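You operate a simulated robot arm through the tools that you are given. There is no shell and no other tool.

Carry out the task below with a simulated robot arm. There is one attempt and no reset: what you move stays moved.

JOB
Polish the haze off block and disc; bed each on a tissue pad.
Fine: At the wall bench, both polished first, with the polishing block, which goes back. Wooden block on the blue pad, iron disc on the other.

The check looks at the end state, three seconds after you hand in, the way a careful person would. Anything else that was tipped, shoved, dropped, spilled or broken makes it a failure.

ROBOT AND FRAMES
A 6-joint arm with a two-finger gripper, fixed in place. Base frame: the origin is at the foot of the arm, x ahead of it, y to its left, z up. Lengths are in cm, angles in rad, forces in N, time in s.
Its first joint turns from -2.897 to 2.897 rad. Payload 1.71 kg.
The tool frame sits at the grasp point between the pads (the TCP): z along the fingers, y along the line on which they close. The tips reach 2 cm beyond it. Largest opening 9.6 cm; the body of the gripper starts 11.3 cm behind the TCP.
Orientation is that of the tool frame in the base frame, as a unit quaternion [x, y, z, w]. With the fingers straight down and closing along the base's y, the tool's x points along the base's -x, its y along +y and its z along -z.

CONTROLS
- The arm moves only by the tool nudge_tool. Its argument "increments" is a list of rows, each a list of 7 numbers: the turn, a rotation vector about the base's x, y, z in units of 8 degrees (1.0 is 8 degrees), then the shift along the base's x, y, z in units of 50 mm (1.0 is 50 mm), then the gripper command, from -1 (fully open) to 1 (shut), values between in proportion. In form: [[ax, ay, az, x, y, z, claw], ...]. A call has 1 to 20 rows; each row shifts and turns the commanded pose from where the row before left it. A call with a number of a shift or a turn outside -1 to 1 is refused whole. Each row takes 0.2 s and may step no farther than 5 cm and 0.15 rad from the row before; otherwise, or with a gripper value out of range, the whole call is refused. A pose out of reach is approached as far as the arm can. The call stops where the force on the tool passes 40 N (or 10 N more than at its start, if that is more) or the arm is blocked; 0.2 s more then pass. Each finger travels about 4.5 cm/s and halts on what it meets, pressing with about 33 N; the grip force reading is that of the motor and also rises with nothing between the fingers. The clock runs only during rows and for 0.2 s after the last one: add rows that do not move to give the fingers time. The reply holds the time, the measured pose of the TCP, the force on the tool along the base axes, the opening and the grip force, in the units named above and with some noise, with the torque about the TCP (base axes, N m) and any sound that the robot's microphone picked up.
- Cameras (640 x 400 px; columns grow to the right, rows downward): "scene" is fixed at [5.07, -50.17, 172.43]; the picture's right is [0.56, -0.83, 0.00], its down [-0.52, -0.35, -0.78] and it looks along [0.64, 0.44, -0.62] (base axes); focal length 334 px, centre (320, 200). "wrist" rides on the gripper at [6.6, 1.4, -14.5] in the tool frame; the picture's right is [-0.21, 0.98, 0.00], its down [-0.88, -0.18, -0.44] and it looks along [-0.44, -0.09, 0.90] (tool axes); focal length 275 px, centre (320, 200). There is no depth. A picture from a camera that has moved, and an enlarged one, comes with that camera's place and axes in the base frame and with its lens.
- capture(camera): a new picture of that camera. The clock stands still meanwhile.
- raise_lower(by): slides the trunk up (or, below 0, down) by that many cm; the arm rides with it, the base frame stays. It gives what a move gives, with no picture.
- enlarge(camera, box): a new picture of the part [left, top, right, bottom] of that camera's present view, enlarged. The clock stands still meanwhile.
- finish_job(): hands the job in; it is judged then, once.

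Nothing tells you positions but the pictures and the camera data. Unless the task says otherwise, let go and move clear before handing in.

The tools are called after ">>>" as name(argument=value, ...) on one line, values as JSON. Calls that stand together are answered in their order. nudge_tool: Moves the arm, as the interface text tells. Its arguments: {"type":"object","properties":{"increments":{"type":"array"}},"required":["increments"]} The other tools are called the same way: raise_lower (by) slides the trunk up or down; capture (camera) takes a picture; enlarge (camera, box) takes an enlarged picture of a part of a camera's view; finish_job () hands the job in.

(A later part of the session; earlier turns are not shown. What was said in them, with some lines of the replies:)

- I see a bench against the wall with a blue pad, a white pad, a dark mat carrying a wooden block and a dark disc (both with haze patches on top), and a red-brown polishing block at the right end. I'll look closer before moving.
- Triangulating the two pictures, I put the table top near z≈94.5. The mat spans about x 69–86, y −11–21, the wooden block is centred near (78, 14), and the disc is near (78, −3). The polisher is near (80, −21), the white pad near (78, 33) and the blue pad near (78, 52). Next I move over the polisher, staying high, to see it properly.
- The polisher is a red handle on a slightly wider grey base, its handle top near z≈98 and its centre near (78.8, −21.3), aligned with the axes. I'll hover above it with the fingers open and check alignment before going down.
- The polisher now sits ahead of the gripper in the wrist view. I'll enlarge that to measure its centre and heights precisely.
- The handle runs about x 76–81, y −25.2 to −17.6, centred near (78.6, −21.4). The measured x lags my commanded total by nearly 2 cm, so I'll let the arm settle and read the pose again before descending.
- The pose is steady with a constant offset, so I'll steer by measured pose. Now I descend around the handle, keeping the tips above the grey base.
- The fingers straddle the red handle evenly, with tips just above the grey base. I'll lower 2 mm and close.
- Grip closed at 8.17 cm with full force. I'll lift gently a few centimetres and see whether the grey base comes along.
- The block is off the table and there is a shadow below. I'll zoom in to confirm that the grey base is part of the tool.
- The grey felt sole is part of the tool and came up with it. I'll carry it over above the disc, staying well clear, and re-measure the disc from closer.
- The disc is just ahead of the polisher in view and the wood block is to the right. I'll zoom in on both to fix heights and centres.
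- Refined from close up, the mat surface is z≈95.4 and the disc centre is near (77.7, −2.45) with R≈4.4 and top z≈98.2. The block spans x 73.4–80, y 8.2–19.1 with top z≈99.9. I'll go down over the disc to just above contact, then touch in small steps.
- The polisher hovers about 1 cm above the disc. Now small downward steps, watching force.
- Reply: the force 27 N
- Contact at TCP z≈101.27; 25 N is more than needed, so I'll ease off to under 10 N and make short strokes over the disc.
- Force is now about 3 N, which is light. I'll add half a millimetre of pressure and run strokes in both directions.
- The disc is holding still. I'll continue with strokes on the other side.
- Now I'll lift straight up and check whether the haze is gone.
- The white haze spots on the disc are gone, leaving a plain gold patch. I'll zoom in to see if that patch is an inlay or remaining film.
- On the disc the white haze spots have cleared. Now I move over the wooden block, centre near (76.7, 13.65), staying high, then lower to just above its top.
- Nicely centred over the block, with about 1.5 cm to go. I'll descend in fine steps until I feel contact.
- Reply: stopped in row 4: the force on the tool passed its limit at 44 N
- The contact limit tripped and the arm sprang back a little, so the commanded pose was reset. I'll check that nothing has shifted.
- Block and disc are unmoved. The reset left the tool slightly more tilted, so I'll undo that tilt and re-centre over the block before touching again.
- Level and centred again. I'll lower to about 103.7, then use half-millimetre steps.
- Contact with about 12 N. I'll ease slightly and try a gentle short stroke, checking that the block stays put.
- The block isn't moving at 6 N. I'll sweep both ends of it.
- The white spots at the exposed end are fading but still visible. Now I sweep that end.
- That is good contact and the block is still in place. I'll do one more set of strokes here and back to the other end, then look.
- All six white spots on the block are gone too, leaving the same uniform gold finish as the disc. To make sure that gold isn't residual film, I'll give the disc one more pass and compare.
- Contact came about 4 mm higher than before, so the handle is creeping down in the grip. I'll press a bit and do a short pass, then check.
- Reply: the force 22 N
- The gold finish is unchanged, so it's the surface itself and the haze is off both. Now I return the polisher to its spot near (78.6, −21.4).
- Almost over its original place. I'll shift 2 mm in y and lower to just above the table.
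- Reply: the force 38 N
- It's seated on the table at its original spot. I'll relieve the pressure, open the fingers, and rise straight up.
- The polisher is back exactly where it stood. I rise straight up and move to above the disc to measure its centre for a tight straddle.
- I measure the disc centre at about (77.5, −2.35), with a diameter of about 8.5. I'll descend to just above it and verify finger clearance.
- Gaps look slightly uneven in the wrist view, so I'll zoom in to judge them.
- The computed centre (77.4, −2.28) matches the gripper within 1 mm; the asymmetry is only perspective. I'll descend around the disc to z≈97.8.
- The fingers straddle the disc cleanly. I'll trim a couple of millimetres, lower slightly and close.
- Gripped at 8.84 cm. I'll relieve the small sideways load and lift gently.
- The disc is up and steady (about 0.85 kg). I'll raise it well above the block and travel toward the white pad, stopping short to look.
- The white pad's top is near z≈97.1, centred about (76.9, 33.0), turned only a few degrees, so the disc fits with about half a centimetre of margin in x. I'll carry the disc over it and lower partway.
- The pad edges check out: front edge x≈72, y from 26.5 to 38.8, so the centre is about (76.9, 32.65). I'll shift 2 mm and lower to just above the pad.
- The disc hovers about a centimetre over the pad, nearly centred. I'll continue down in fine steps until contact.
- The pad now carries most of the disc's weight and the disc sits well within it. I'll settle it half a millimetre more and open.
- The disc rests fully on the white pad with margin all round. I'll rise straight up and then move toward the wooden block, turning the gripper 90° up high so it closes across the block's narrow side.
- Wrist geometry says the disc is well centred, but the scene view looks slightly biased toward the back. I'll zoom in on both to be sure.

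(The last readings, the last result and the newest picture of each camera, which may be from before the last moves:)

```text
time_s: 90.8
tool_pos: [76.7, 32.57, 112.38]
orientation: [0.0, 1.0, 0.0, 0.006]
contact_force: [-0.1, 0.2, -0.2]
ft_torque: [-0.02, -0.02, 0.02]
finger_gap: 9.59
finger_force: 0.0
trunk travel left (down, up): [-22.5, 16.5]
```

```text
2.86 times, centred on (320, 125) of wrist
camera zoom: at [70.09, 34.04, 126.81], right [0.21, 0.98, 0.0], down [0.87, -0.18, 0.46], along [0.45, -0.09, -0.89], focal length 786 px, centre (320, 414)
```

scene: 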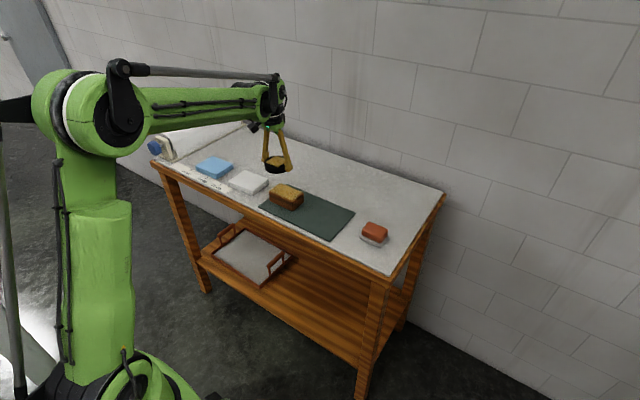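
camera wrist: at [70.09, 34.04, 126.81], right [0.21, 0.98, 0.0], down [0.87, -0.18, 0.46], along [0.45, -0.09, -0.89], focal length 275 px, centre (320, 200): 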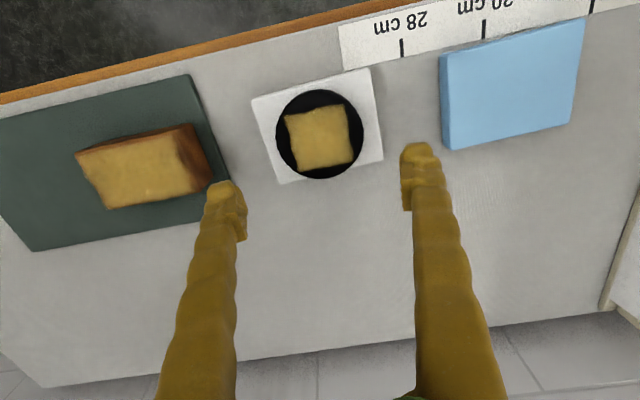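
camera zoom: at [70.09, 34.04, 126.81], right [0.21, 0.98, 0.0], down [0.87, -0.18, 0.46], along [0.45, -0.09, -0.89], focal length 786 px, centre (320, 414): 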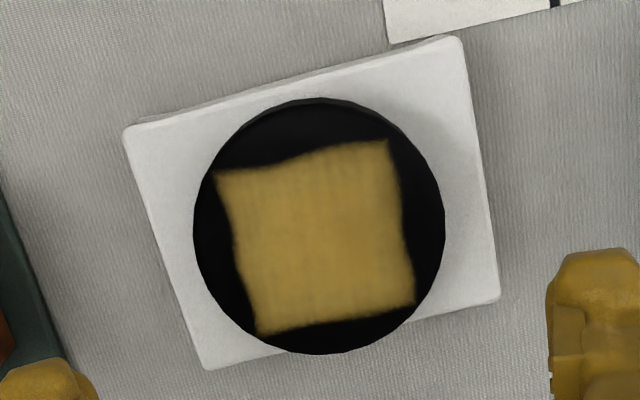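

The two views disagree by a few millimetres on the disc's x position. I need the 90° turn anyway, so I'll do it here, high above the pad. The side-on camera will then show the disc-to-pad margins in x directly.

>>> nudge_tool(increments=[[0, 0, 0.5, 0, 0, 0, -1], [0, 0, 0.9, 0, 0, 0, -1], [0, 0, 0.9, 0, 0, 0, -1], [0, 0, 0.9, 0, 0, 0, -1], [0, 0, 0.9, 0, 0, 0, -1], [0, 0, 0.9, 0, 0, 0, -1], [0, 0, 0.9, 0, 0, 0, -1], [0, 0, 0.9, 0, 0, 0, -1], [0, 0, 0.9, 0, 0, 0, -1], [0, 0, 0.9, 0, 0, 0, -1], [0, 0, 0.9, 0, 0, 0, -1], [0, 0, 0.9, 0, 0, 0, -1], [0, 0, 0.9, 0, 0, 0, -1], [0, 0, 0, 0, 0, 0, -1], [0, 0, 0, 0, 0, 0, -1]])

>>> capture(camera="wrist")

>>> capture(camera="scene")

```text
time_s: 94.0
tool_pos: [76.76, 32.52, 112.33]
orientation: [0.709, -0.705, -0.006, -0.005]
contact_force: [0.6, 0.3, -0.5]
ft_torque: [0.01, -0.01, 0.0]
finger_gap: 9.59
finger_force: 0.1
trunk travel left (down, up): [-22.5, 16.5]
```

```text
taken
camera wrist: at [75.48, 25.9, 126.79], right [-0.98, 0.2, 0.0], down [0.18, 0.87, 0.46], along [0.09, 0.45, -0.89], focal length 275 px, centre (320, 200)
```

wrist: 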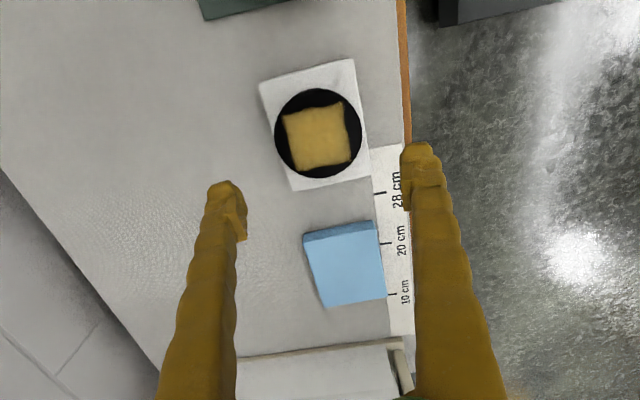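

```text
taken
```

scene: 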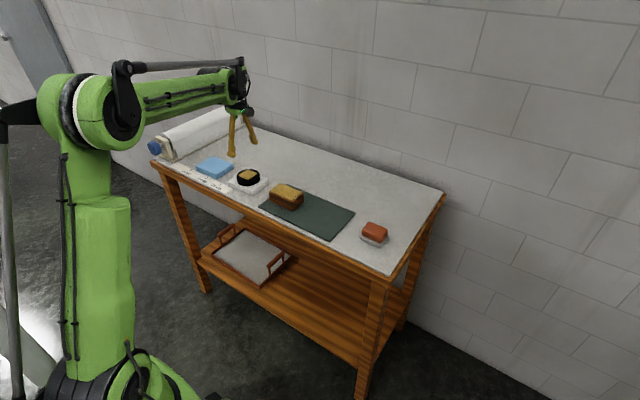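

>>> enlarge(camera="wrist", box=[245, 50, 385, 200])

>>> enlarge(camera="wrist", box=[280, 205, 420, 325])

```text
2.67 times, centred on (315, 125) of wrist
camera zoom: at [75.48, 25.9, 126.79], right [-0.98, 0.2, 0.0], down [0.18, 0.87, 0.46], along [0.09, 0.45, -0.89], focal length 734 px, centre (333, 400)
```

zoom: 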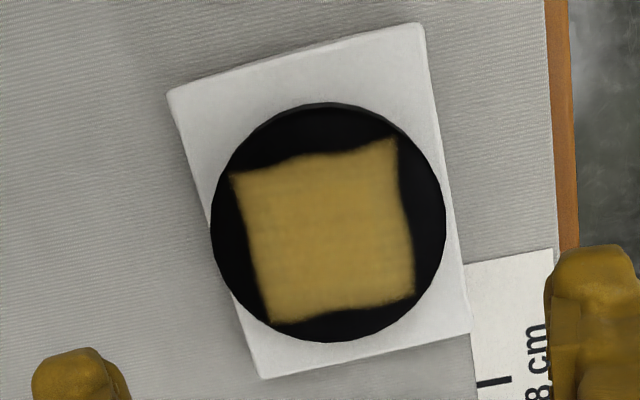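

```text
3.33 times, centred on (350, 265) of wrist
camera zoom: at [75.48, 25.9, 126.79], right [-0.98, 0.2, 0.0], down [0.18, 0.87, 0.46], along [0.09, 0.45, -0.89], focal length 918 px, centre (220, -17)
```

zoom: 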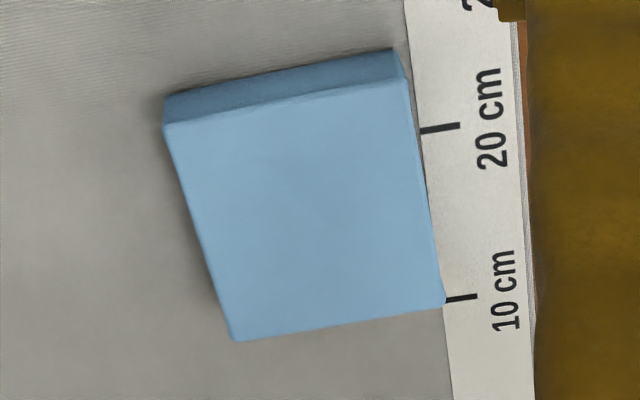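

Two independent wrist views now agree that the disc is centred on the white pad in x, so it stays. The blue pad spans x 72.2–81.8, y 46.5–58.75, with top z≈97.2. Next I go above the wooden block with the fingers closing across its narrow side.

>>> nudge_tool(increments=[[0, 0, 0, 0, -0.3, 0, -1], [0, 0, 0, 0, -0.5, 0, -1], [0, 0, 0, 0, -0.5, 0, -1], [0, 0, 0, 0, -0.5, 0, -1], [0, 0, 0, 0, -0.5, 0, -1], [0, 0, 0, 0, -0.5, 0, -1], [0, 0, 0, 0, -0.5, 0, -1], [0, 0, 0, 0, -0.4, 0, -1], [0, 0, 0, 0, -0.1, -0.2, -1], [0, 0, 0, 0, 0, -0.2, -1], [0, 0, 0, 0, 0, 0, -1], [0, 0, 0, 0, 0, 0, -1]])

>>> capture(camera="wrist")

>>> enlarge(camera="scene", box=[230, 120, 360, 220])

```text
time_s: 96.6
tool_pos: [76.79, 13.51, 110.23]
orientation: [0.709, -0.705, -0.006, -0.004]
contact_force: [0.5, 0.0, -0.9]
ft_torque: [0.01, 0.02, 0.04]
finger_gap: 9.59
finger_force: 0.0
trunk travel left (down, up): [-22.5, 16.5]
```

```text
taken
camera wrist: at [75.52, 6.89, 124.76], right [-0.98, 0.2, 0.0], down [0.18, 0.87, 0.46], along [0.09, 0.45, -0.89], focal length 275 px, centre (320, 200)
```

wrist: 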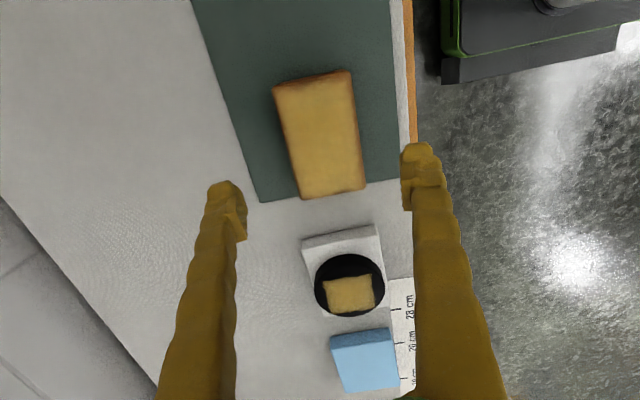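

```text
4.00 times, centred on (295, 170) of scene
camera zoom: at [5.07, -50.17, 172.43], right [0.56, -0.83, 0.0], down [-0.52, -0.35, -0.78], along [0.64, 0.44, -0.62], focal length 1335 px, centre (420, 320)
```

zoom: 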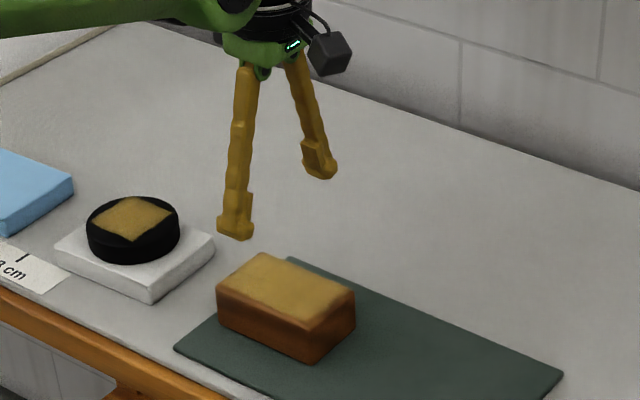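

>>> enlarge(camera="wrist", box=[245, 60, 395, 210])

```text
2.67 times, centred on (320, 135) of wrist
camera zoom: at [75.52, 6.89, 124.76], right [-0.98, 0.2, 0.0], down [0.18, 0.87, 0.46], along [0.09, 0.45, -0.89], focal length 734 px, centre (320, 373)
```

zoom: 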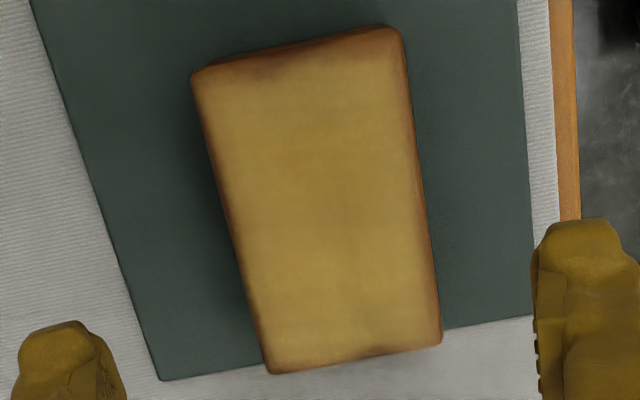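

The block measures 6.55 × 10.8 cm, centred at (76.7, 13.75), with 1.5 cm finger clearance per side. I'll descend to straddle it.

>>> nudge_tool(increments=[[0, 0, 0, -0.01, 0.04, -0.3, -1], [0, 0, 0, 0, 0, -0.5, -1], [0, 0, 0, 0, 0, -0.5, -1], [0, 0, 0, 0, 0, -0.4, -1], [0, 0, 0, 0, 0, -0.2, -1], [0, 0, 0, 0, 0, 0, -1], [0, 0, 0, 0, 0, 0, -1]])

>>> capture(camera="wrist")

>>> enlarge(camera="scene", box=[250, 150, 340, 220])

```text
time_s: 98.2
tool_pos: [76.71, 13.98, 100.71]
orientation: [0.709, -0.705, -0.006, -0.004]
contact_force: [-0.7, -0.2, -0.1]
ft_torque: [-0.01, 0.02, -0.05]
finger_gap: 9.61
finger_force: 0.1
trunk travel left (down, up): [-22.5, 16.5]
```

```text
taken
camera wrist: at [75.46, 7.16, 115.24], right [-0.98, 0.2, 0.0], down [0.18, 0.87, 0.46], along [0.09, 0.45, -0.89], focal length 275 px, centre (320, 200)
```

wrist: 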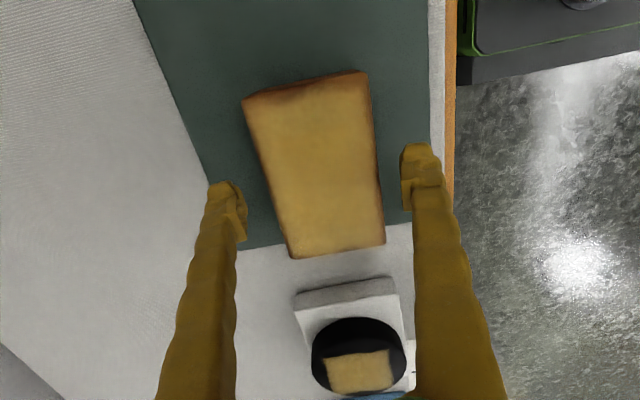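

```text
5.71 times, centred on (295, 185) of scene
camera zoom: at [5.07, -50.17, 172.43], right [0.56, -0.83, 0.0], down [-0.52, -0.35, -0.78], along [0.64, 0.44, -0.62], focal length 1907 px, centre (463, 286)
```

zoom: 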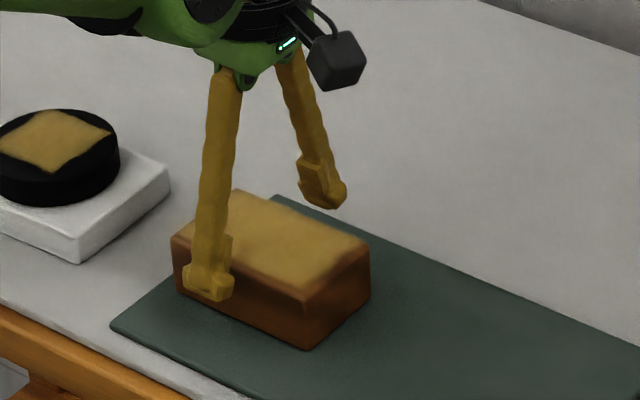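

Well aligned. I'll go down the last 2.7 cm, trim y, and close.

>>> nudge_tool(increments=[[0, 0, 0, 0, -0.03, -0.2, -1], [0, 0, 0, 0, 0, -0.2, -1], [0, 0, 0, 0, 0, -0.12, -1], [0, 0, 0, 0, 0, 0, -1], [0, 0, 0, 0, 0, 0, -1]])

```text
time_s: 99.4
tool_pos: [76.57, 13.65, 98.18]
orientation: [0.71, -0.704, -0.006, -0.005]
contact_force: [-0.5, -0.5, -0.5]
ft_torque: [-0.03, -0.06, 0.01]
finger_gap: 9.62
finger_force: 0.2
trunk travel left (down, up): [-22.5, 16.5]
```

>>> nudge_tool(increments=[[0, 0, 0, 0.01, 0, -0.02, -1], [0, 0, 0, 0, 0, 0, -0.5], [0, 0, 0, 0, 0, 0, 0], [0, 0, 0, 0, 0, 0, 0.4], [0, 0, 0, 0, 0, 0, 1], [0, 0, 0, 0, 0, 0, 1], [0, 0, 0, 0, 0, 0, 1], [0, 0, 0, 0, 0, 0, 1], [0, 0, 0, 0, 0, 0, 1]])

>>> enlarge(camera="scene", box=[250, 150, 340, 220])

```text
time_s: 101.4
tool_pos: [76.66, 13.66, 98.2]
orientation: [0.71, -0.705, -0.005, -0.005]
contact_force: [-2.7, -0.5, 8.2]
ft_torque: [-0.03, 0.03, -0.06]
finger_gap: 7.64
finger_force: 33.1
trunk travel left (down, up): [-22.5, 16.5]
```

```text
5.71 times, centred on (295, 185) of scene
camera zoom: at [5.07, -50.17, 172.43], right [0.56, -0.83, 0.0], down [-0.52, -0.35, -0.78], along [0.64, 0.44, -0.62], focal length 1907 px, centre (463, 286)
```

zoom: 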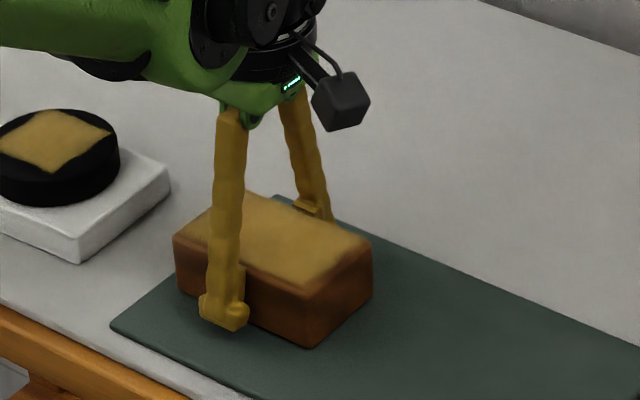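

Gripped at full force. I'll lift slowly and check.

>>> nudge_tool(increments=[[0, 0, 0, 0, 0, 0.04, 1], [0, 0, 0, 0, 0, 0.06, 1], [0, 0, 0, 0, 0, 0.1, 1], [0, 0, 0, 0, 0, 0.15, 1], [0, 0, 0, 0, 0, 0.15, 1], [0, 0, 0, 0, 0, 0, 1]])

>>> enlarge(camera="scene", box=[250, 150, 340, 220])

>>> capture(camera="wrist")

```text
time_s: 102.8
tool_pos: [76.73, 13.62, 100.59]
orientation: [0.71, -0.705, -0.006, -0.004]
contact_force: [-0.4, 0.1, -1.5]
ft_torque: [-0.04, -0.01, 0.0]
finger_gap: 7.6
finger_force: 33.1
trunk travel left (down, up): [-22.5, 16.5]
```

```text
5.71 times, centred on (295, 185) of scene
camera zoom: at [5.07, -50.17, 172.43], right [0.56, -0.83, 0.0], down [-0.52, -0.35, -0.78], along [0.64, 0.44, -0.62], focal length 1907 px, centre (463, 286)
```

zoom: 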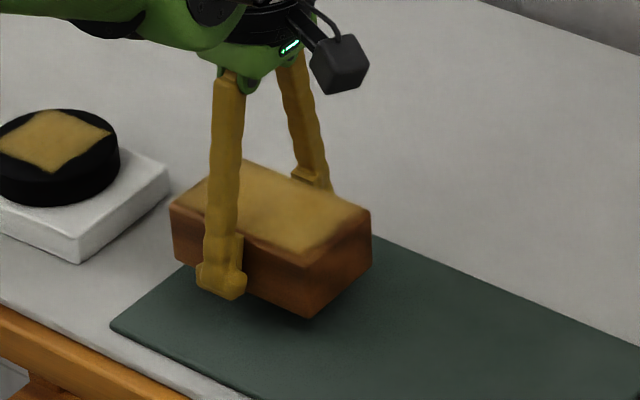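

```text
taken
camera wrist: at [75.47, 6.97, 115.09], right [-0.98, 0.2, 0.0], down [0.18, 0.87, 0.46], along [0.09, 0.45, -0.89], focal length 275 px, centre (320, 200)
```

wrist: 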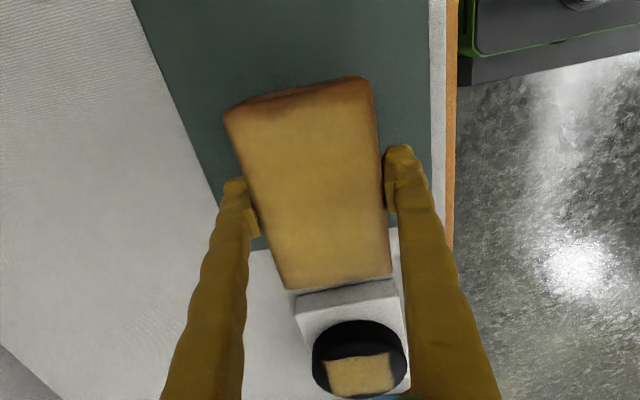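

The block is held level. I'll raise it well above the disc, then carry it across to the blue pad.

>>> nudge_tool(increments=[[0, 0, 0, 0, 0, 0.3, 1], [0, 0, 0, 0, 0, 0.5, 1], [0, 0, 0, 0, 0, 0.5, 1], [0, 0, 0, 0, 0, 0.5, 1], [0, 0, 0, 0, 0, 0.4, 1], [0, 0, 0, 0, 0, 0.1, 1], [0, 0, 0, 0, 0, 0, 1]])

>>> nudge_tool(increments=[[0, 0, 0, 0, 0.2, 0, 1], [0, 0, 0, 0, 0.4, 0, 1], [0, 0, 0, 0, 0.5, 0, 1], [0, 0, 0, 0, 0.5, 0, 1], [0, 0, 0, 0, 0.5, 0, 1], [0, 0, 0, 0, 0.5, 0, 1], [0, 0, 0, 0, 0.5, 0, 1], [0, 0, 0, 0, 0.5, 0, 1], [0, 0, 0, 0, 0.5, 0, 1], [0, 0, 0, 0, 0.5, 0, 1], [0, 0, 0, 0, 0.5, 0, 1], [0, 0, 0, 0, 0.5, 0, 1], [0, 0, 0, 0, 0.4, 0, 1], [0, 0, 0, 0, 0.2, 0, 1], [0, 0, 0, 0, 0, 0, 1], [0, 0, 0, 0, 0, 0, 1]])

>>> capture(camera="wrist")

>>> capture(camera="scene")

```text
time_s: 104.4
tool_pos: [76.76, 13.67, 112.16]
orientation: [0.71, -0.704, -0.006, -0.004]
contact_force: [-0.1, -0.5, -3.3]
ft_torque: [-0.01, 0.03, 0.01]
finger_gap: 7.63
finger_force: 32.9
trunk travel left (down, up): [-22.5, 16.5]
```

```text
time_s: 107.8
tool_pos: [76.7, 44.58, 112.1]
orientation: [0.71, -0.705, -0.006, -0.005]
contact_force: [-0.8, -0.2, -2.1]
ft_torque: [0.01, -0.02, 0.0]
finger_gap: 7.57
finger_force: 32.6
trunk travel left (down, up): [-22.5, 16.5]
```

```text
taken
camera wrist: at [75.54, 37.89, 126.58], right [-0.98, 0.2, 0.0], down [0.18, 0.87, 0.46], along [0.09, 0.45, -0.89], focal length 275 px, centre (320, 200)
```

wrist: 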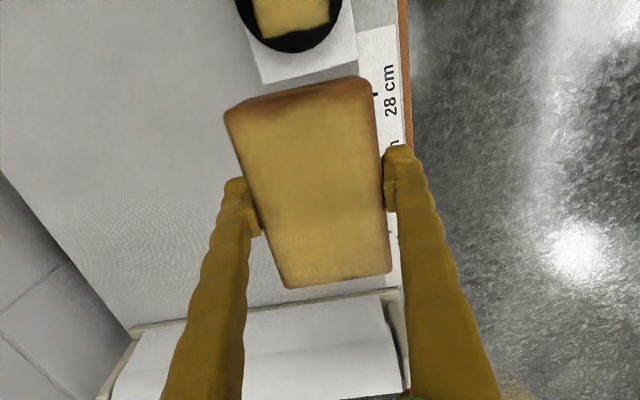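

```text
taken
```

scene: 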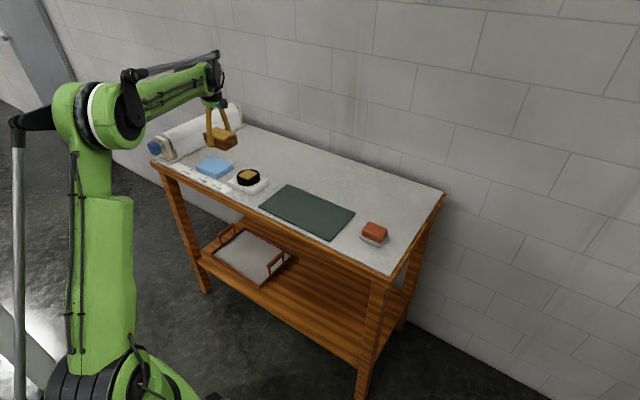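

The roll holder begins near y≈70, clear of the placement. I'll move over the blue pad's centre (77.0, 52.6) and lower partway.

>>> nudge_tool(increments=[[0, 0, 0, 0.02, 0.2, 0, 1], [0, 0, 0, 0.02, 0.4, 0, 1], [0, 0, 0, 0.02, 0.4, 0, 1], [0, 0, 0, 0, 0.4, 0, 1], [0, 0, 0, 0, 0.2, 0, 1], [0, 0, 0, 0, 0, -0.3, 1], [0, 0, 0, 0, 0, -0.4, 1], [0, 0, 0, 0, 0, -0.4, 1], [0, 0, 0, 0, 0, -0.4, 1], [0, 0, 0, 0, 0, -0.2, 1], [0, 0, 0, 0, 0, 0, 1], [0, 0, 0, 0, 0, 0, 1]])

>>> capture(camera="wrist")

>>> enlarge(camera="scene", box=[160, 110, 280, 200])

```text
time_s: 110.4
tool_pos: [77.17, 52.65, 103.56]
orientation: [0.709, -0.705, -0.005, -0.003]
contact_force: [0.5, 0.2, -2.9]
ft_torque: [-0.01, 0.01, -0.04]
finger_gap: 7.57
finger_force: 33.3
trunk travel left (down, up): [-22.5, 16.5]
```

```text
taken
camera wrist: at [75.87, 45.96, 118.08], right [-0.98, 0.2, 0.0], down [0.18, 0.87, 0.46], along [0.09, 0.45, -0.89], focal length 275 px, centre (320, 200)
```

wrist: 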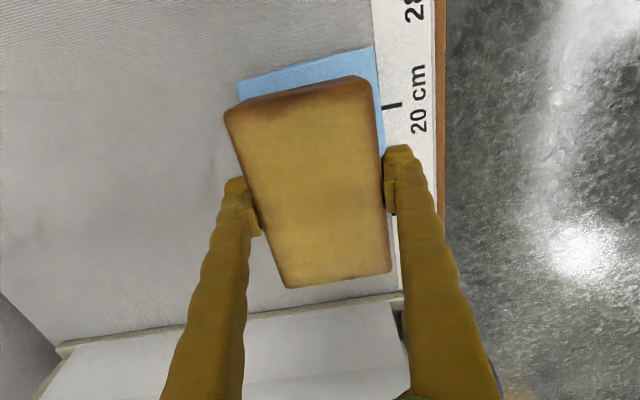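

```text
4.44 times, centred on (220, 155) of scene
camera zoom: at [5.07, -50.17, 172.43], right [0.56, -0.83, 0.0], down [-0.52, -0.35, -0.78], along [0.64, 0.44, -0.62], focal length 1483 px, centre (764, 400)
```

zoom: 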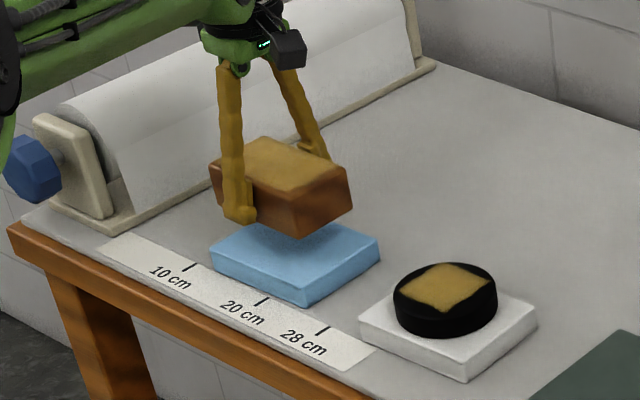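

Pad edges agree with my estimate. I'll trim slightly and lower to just above the pad.

>>> nudge_tool(increments=[[0, 0, 0, -0.02, -0.03, -0.2, 1], [0, 0, 0, 0, 0, -0.2, 1], [0, 0, 0, 0, 0, -0.12, 1], [0, 0, 0, 0, 0, -0.06, 1], [0, 0, 0, 0, 0, 0, 1], [0, 0, 0, 0, 0, 0, 1]])

>>> enlarge(camera="scene", box=[180, 130, 260, 190])

```text
time_s: 111.8
tool_pos: [77.02, 52.51, 100.62]
orientation: [0.709, -0.705, -0.006, -0.003]
contact_force: [-0.3, -0.1, -2.6]
ft_torque: [-0.01, 0.01, 0.02]
finger_gap: 7.54
finger_force: 33.0
trunk travel left (down, up): [-22.5, 16.5]
```

```text
6.67 times, centred on (220, 160) of scene
camera zoom: at [5.07, -50.17, 172.43], right [0.56, -0.83, 0.0], down [-0.52, -0.35, -0.78], along [0.64, 0.44, -0.62], focal length 2225 px, centre (987, 467)
```

zoom: 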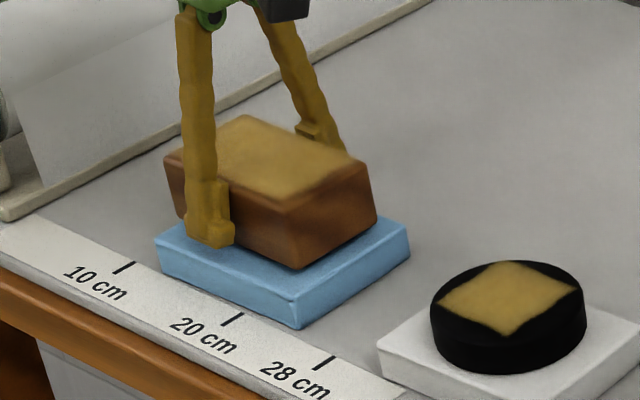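

>>> nudge_tool(increments=[[0, 0, 0, 0, 0, -0.03, 1], [0, 0, 0, 0, 0, -0.03, 1], [0, 0, 0, 0, 0, -0.02, 1], [0, 0, 0, 0, 0, 0, 1]])

```text
time_s: 112.8
tool_pos: [76.98, 52.46, 100.25]
orientation: [0.709, -0.705, -0.005, -0.004]
contact_force: [-0.5, 0.2, -2.6]
ft_torque: [-0.04, -0.02, 0.03]
finger_gap: 7.57
finger_force: 32.3
trunk travel left (down, up): [-22.5, 16.5]
```

>>> nudge_tool(increments=[[0, 0, 0, 0, 0, -0.02, 1], [0, 0, 0, 0, 0, -0.02, 1], [0, 0, 0, 0, 0, 0, 1]])

```text
time_s: 113.6
tool_pos: [76.93, 52.42, 100.14]
orientation: [0.709, -0.705, -0.006, -0.005]
contact_force: [1.3, 1.5, 8.0]
ft_torque: [0.13, -0.06, -0.03]
finger_gap: 7.55
finger_force: 33.5
trunk travel left (down, up): [-22.5, 16.5]
```

The block has made contact with the pad. I'll ease the pressure slightly, then open the fingers.

>>> nudge_tool(increments=[[0, 0, 0, 0, 0, 0.01, 1], [0, 0, 0, 0, 0, 0, 0.6], [0, 0, 0, 0, 0, 0, 0.1], [0, 0, 0, 0, 0, 0, -0.5], [0, 0, 0, 0, 0, 0, -1], [0, 0, 0, 0, 0, 0, -1], [0, 0, 0, 0, 0, 0, -1], [0, 0, 0, 0, 0, 0, -1]])

>>> enlarge(camera="scene", box=[180, 130, 260, 190])

>>> capture(camera="wrist")

```text
time_s: 115.4
tool_pos: [76.99, 52.51, 100.12]
orientation: [0.71, -0.704, -0.005, -0.003]
contact_force: [0.0, 0.7, 1.5]
ft_torque: [-0.02, -0.03, 0.01]
finger_gap: 9.62
finger_force: 0.1
trunk travel left (down, up): [-22.5, 16.5]
```

```text
6.67 times, centred on (220, 160) of scene
camera zoom: at [5.07, -50.17, 172.43], right [0.56, -0.83, 0.0], down [-0.52, -0.35, -0.78], along [0.64, 0.44, -0.62], focal length 2225 px, centre (987, 467)
```

zoom: 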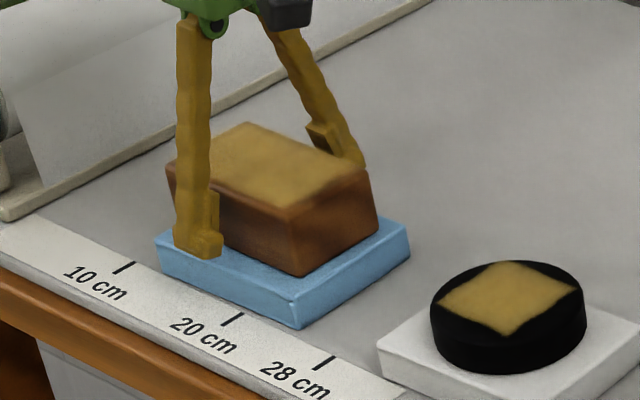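

```text
taken
camera wrist: at [75.71, 45.8, 114.66], right [-0.98, 0.2, 0.0], down [0.18, 0.87, 0.46], along [0.09, 0.45, -0.89], focal length 275 px, centre (320, 200)
```

wrist: 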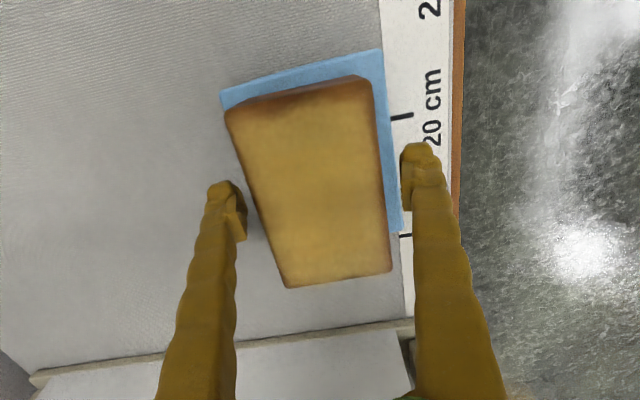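

Released. I'll rise straight up and then check the placement from above.

>>> nudge_tool(increments=[[0, 0, 0, 0, 0, 0.1, -1], [0, 0, 0, 0, 0, 0.2, -1], [0, 0, 0, 0, 0, 0.4, -1], [0, 0, 0, 0, 0, 0.5, -1], [0, 0, 0, 0, 0, 0.5, -1], [0, 0, 0, 0, 0, 0.5, -1], [0, 0, 0, 0, 0, 0.5, -1], [0, 0, 0, 0, 0, 0.5, -1], [0, 0, 0, 0, 0, 0.3, -1], [0, 0, 0, 0, 0, 0, -1], [0, 0, 0, 0, 0, 0, -1]])

>>> capture(camera="wrist")

>>> enlarge(camera="scene", box=[180, 130, 280, 205])

>>> capture(camera="scene")

```text
time_s: 117.8
tool_pos: [76.97, 52.49, 117.68]
orientation: [0.709, -0.705, -0.005, -0.005]
contact_force: [-0.2, 0.5, -0.1]
ft_torque: [0.01, 0.02, -0.01]
finger_gap: 9.59
finger_force: 0.1
trunk travel left (down, up): [-22.5, 16.5]
```

```text
taken
camera wrist: at [75.74, 45.88, 132.17], right [-0.98, 0.2, 0.0], down [0.18, 0.87, 0.46], along [0.09, 0.45, -0.89], focal length 275 px, centre (320, 200)
```

wrist: 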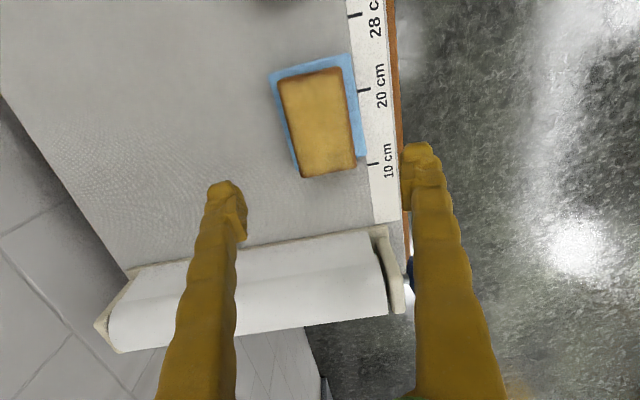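

```text
5.33 times, centred on (230, 168) of scene
camera zoom: at [5.07, -50.17, 172.43], right [0.56, -0.83, 0.0], down [-0.52, -0.35, -0.78], along [0.64, 0.44, -0.62], focal length 1780 px, centre (800, 373)
```

zoom: 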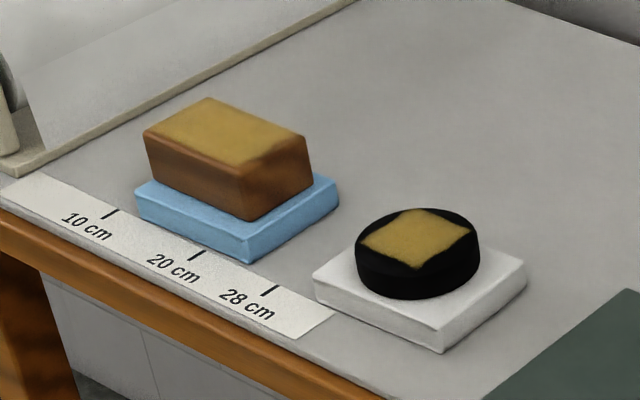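

```text
taken
```

scene: 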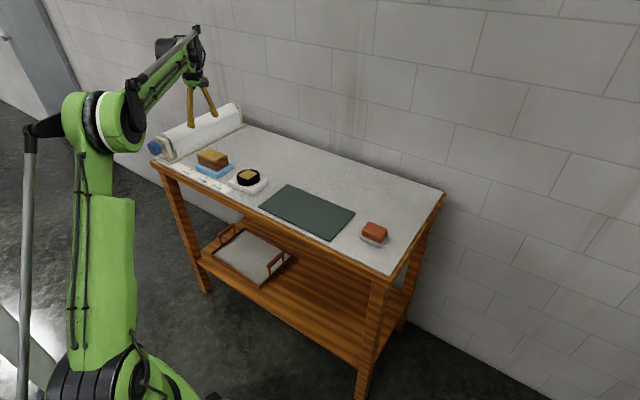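

Both pieces are bedded. I'll zoom in to verify the block lies fully within the blue pad.

>>> enlarge(camera="wrist", box=[250, 40, 390, 190])

>>> enlarge(camera="scene", box=[190, 140, 250, 185])

```text
2.67 times, centred on (320, 115) of wrist
camera zoom: at [75.74, 45.88, 132.17], right [-0.98, 0.2, 0.0], down [0.18, 0.87, 0.46], along [0.09, 0.45, -0.89], focal length 734 px, centre (320, 427)
```

zoom: 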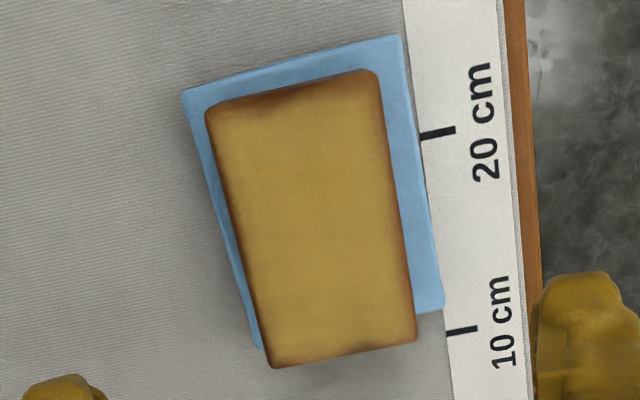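

```text
8.89 times, centred on (220, 162) of scene
camera zoom: at [5.07, -50.17, 172.43], right [0.56, -0.83, 0.0], down [-0.52, -0.35, -0.78], along [0.64, 0.44, -0.62], focal length 2966 px, centre (1209, 533)
```

zoom: 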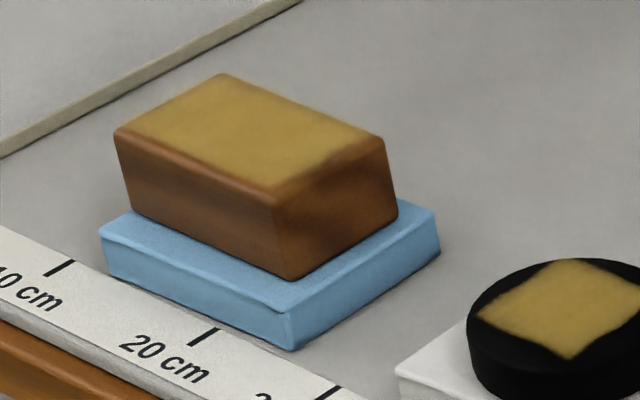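

The block lies fully on the blue pad with margin on every side. I'll retract the arm clear of the bench and take a last look at everything.

>>> nudge_tool(increments=[[0, 0, 0, 0, 0, 0.4, -1], [0, 0, 0, 0, 0, 0.5, -1], [0, 0, 0, -0.3, -0.3, 0.3, -1], [0, 0, 0, -0.5, -0.5, 0, -1], [0, 0, 0, -0.5, -0.5, 0, -1], [0, 0, 0, -0.5, -0.5, 0, -1], [0, 0, 0, -0.5, -0.5, 0, -1], [0, 0, 0, -0.5, -0.5, 0, -1], [0, 0, 0, -0.5, -0.5, 0, -1], [0, 0, 0, -0.5, -0.5, 0, -1], [0, 0, 0, -0.2, -0.3, 0, -1], [0, 0, 0, 0, 0, 0, -1], [0, 0, 0, 0, 0, 0, -1]])

>>> capture(camera="scene")

>>> enlarge(camera="scene", box=[340, 205, 404, 255])

>>> enlarge(camera="scene", box=[170, 130, 360, 245])

```text
time_s: 120.6
tool_pos: [57.07, 32.06, 123.69]
orientation: [0.71, -0.705, -0.005, -0.004]
contact_force: [-0.1, -1.4, -0.1]
ft_torque: [-0.02, 0.0, 0.01]
finger_gap: 9.59
finger_force: 0.0
trunk travel left (down, up): [-22.5, 16.5]
```

```text
taken
```

scene: 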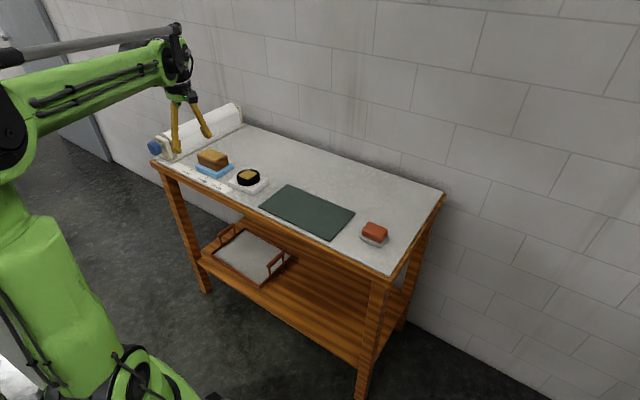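

```text
8.00 times, centred on (372, 230) of scene
camera zoom: at [5.07, -50.17, 172.43], right [0.56, -0.83, 0.0], down [-0.52, -0.35, -0.78], along [0.64, 0.44, -0.62], focal length 2670 px, centre (-96, -40)
```

zoom: 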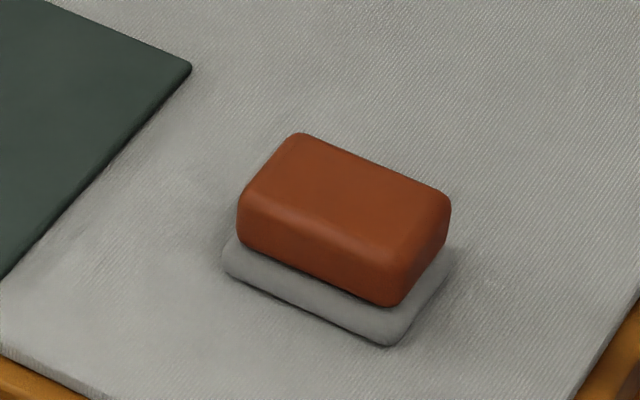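

```text
3.37 times, centred on (265, 188) of scene
camera zoom: at [5.07, -50.17, 172.43], right [0.56, -0.83, 0.0], down [-0.52, -0.35, -0.78], along [0.64, 0.44, -0.62], focal length 1124 px, centre (505, 242)
```

zoom: 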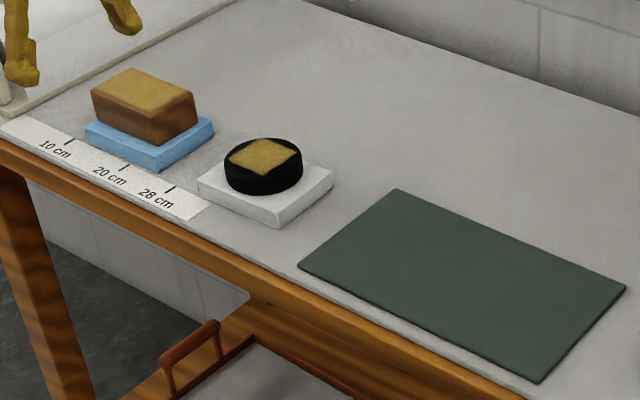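

All is in place and the arm is clear. One last close look at both polished tops before handing in.

>>> enlarge(camera="scene", box=[192, 142, 236, 174])

>>> enlarge(camera="scene", box=[228, 162, 272, 194])

```text
12.50 times, centred on (214, 158) of scene
camera zoom: at [5.07, -50.17, 172.43], right [0.56, -0.83, 0.0], down [-0.52, -0.35, -0.78], along [0.64, 0.44, -0.62], focal length 4171 px, centre (1645, 725)
```

zoom: 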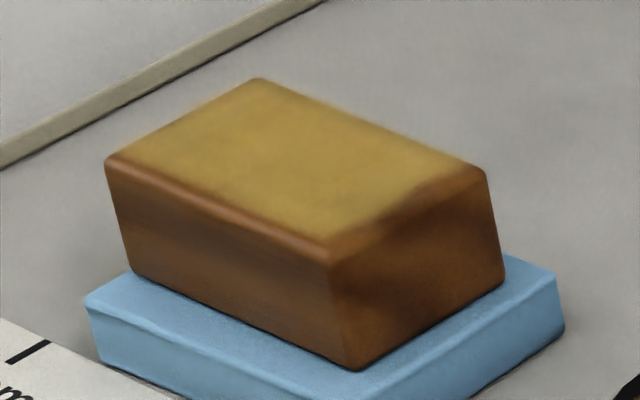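

```text
12.50 times, centred on (250, 178) of scene
camera zoom: at [5.07, -50.17, 172.43], right [0.56, -0.83, 0.0], down [-0.52, -0.35, -0.78], along [0.64, 0.44, -0.62], focal length 4171 px, centre (1195, 475)
```

zoom: 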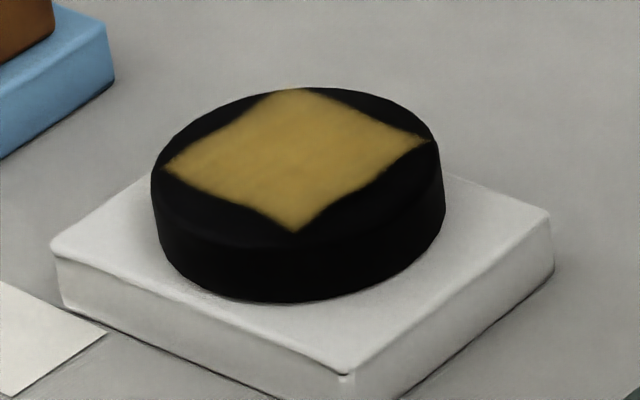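

No white haze remains on either top. The wooden block rests on the blue pad, the iron disc on the white one, the polisher is back in its place, and the arm is clear, so I'm handing in.

>>> finish_job()

```text
The job is handed in.
```

The job is handed in. In the last pictures there was no white haze left on either top, and both pieces sat fully on their pads. The result of the check has not come back.

- **Polishing:** Both tops were rubbed with the polishing block before either piece was moved. A plain gold finish remains on each. I gave the disc a second pass and the gold did not change, so I took it to be the surface itself and not haze.
- **Wooden block:** It rests on the blue pad, with 5 mm or more of pad showing on every side.
- **Iron disc:** It rests on the white pad, with a tighter margin of roughly 4 mm front and back. The fixed camera made it look nearly flush with the back edge. Two closer wrist-camera views put it in the middle, so I left it.
- **Polishing block:** It is back in its original spot, within a few millimetres and perhaps a degree or two of turn.

While I was lowering onto the wooden block, one press went over the force limit (44 N) and the arm sprang back. The pictures showed nothing had moved. Nothing else on the bench was disturbed.
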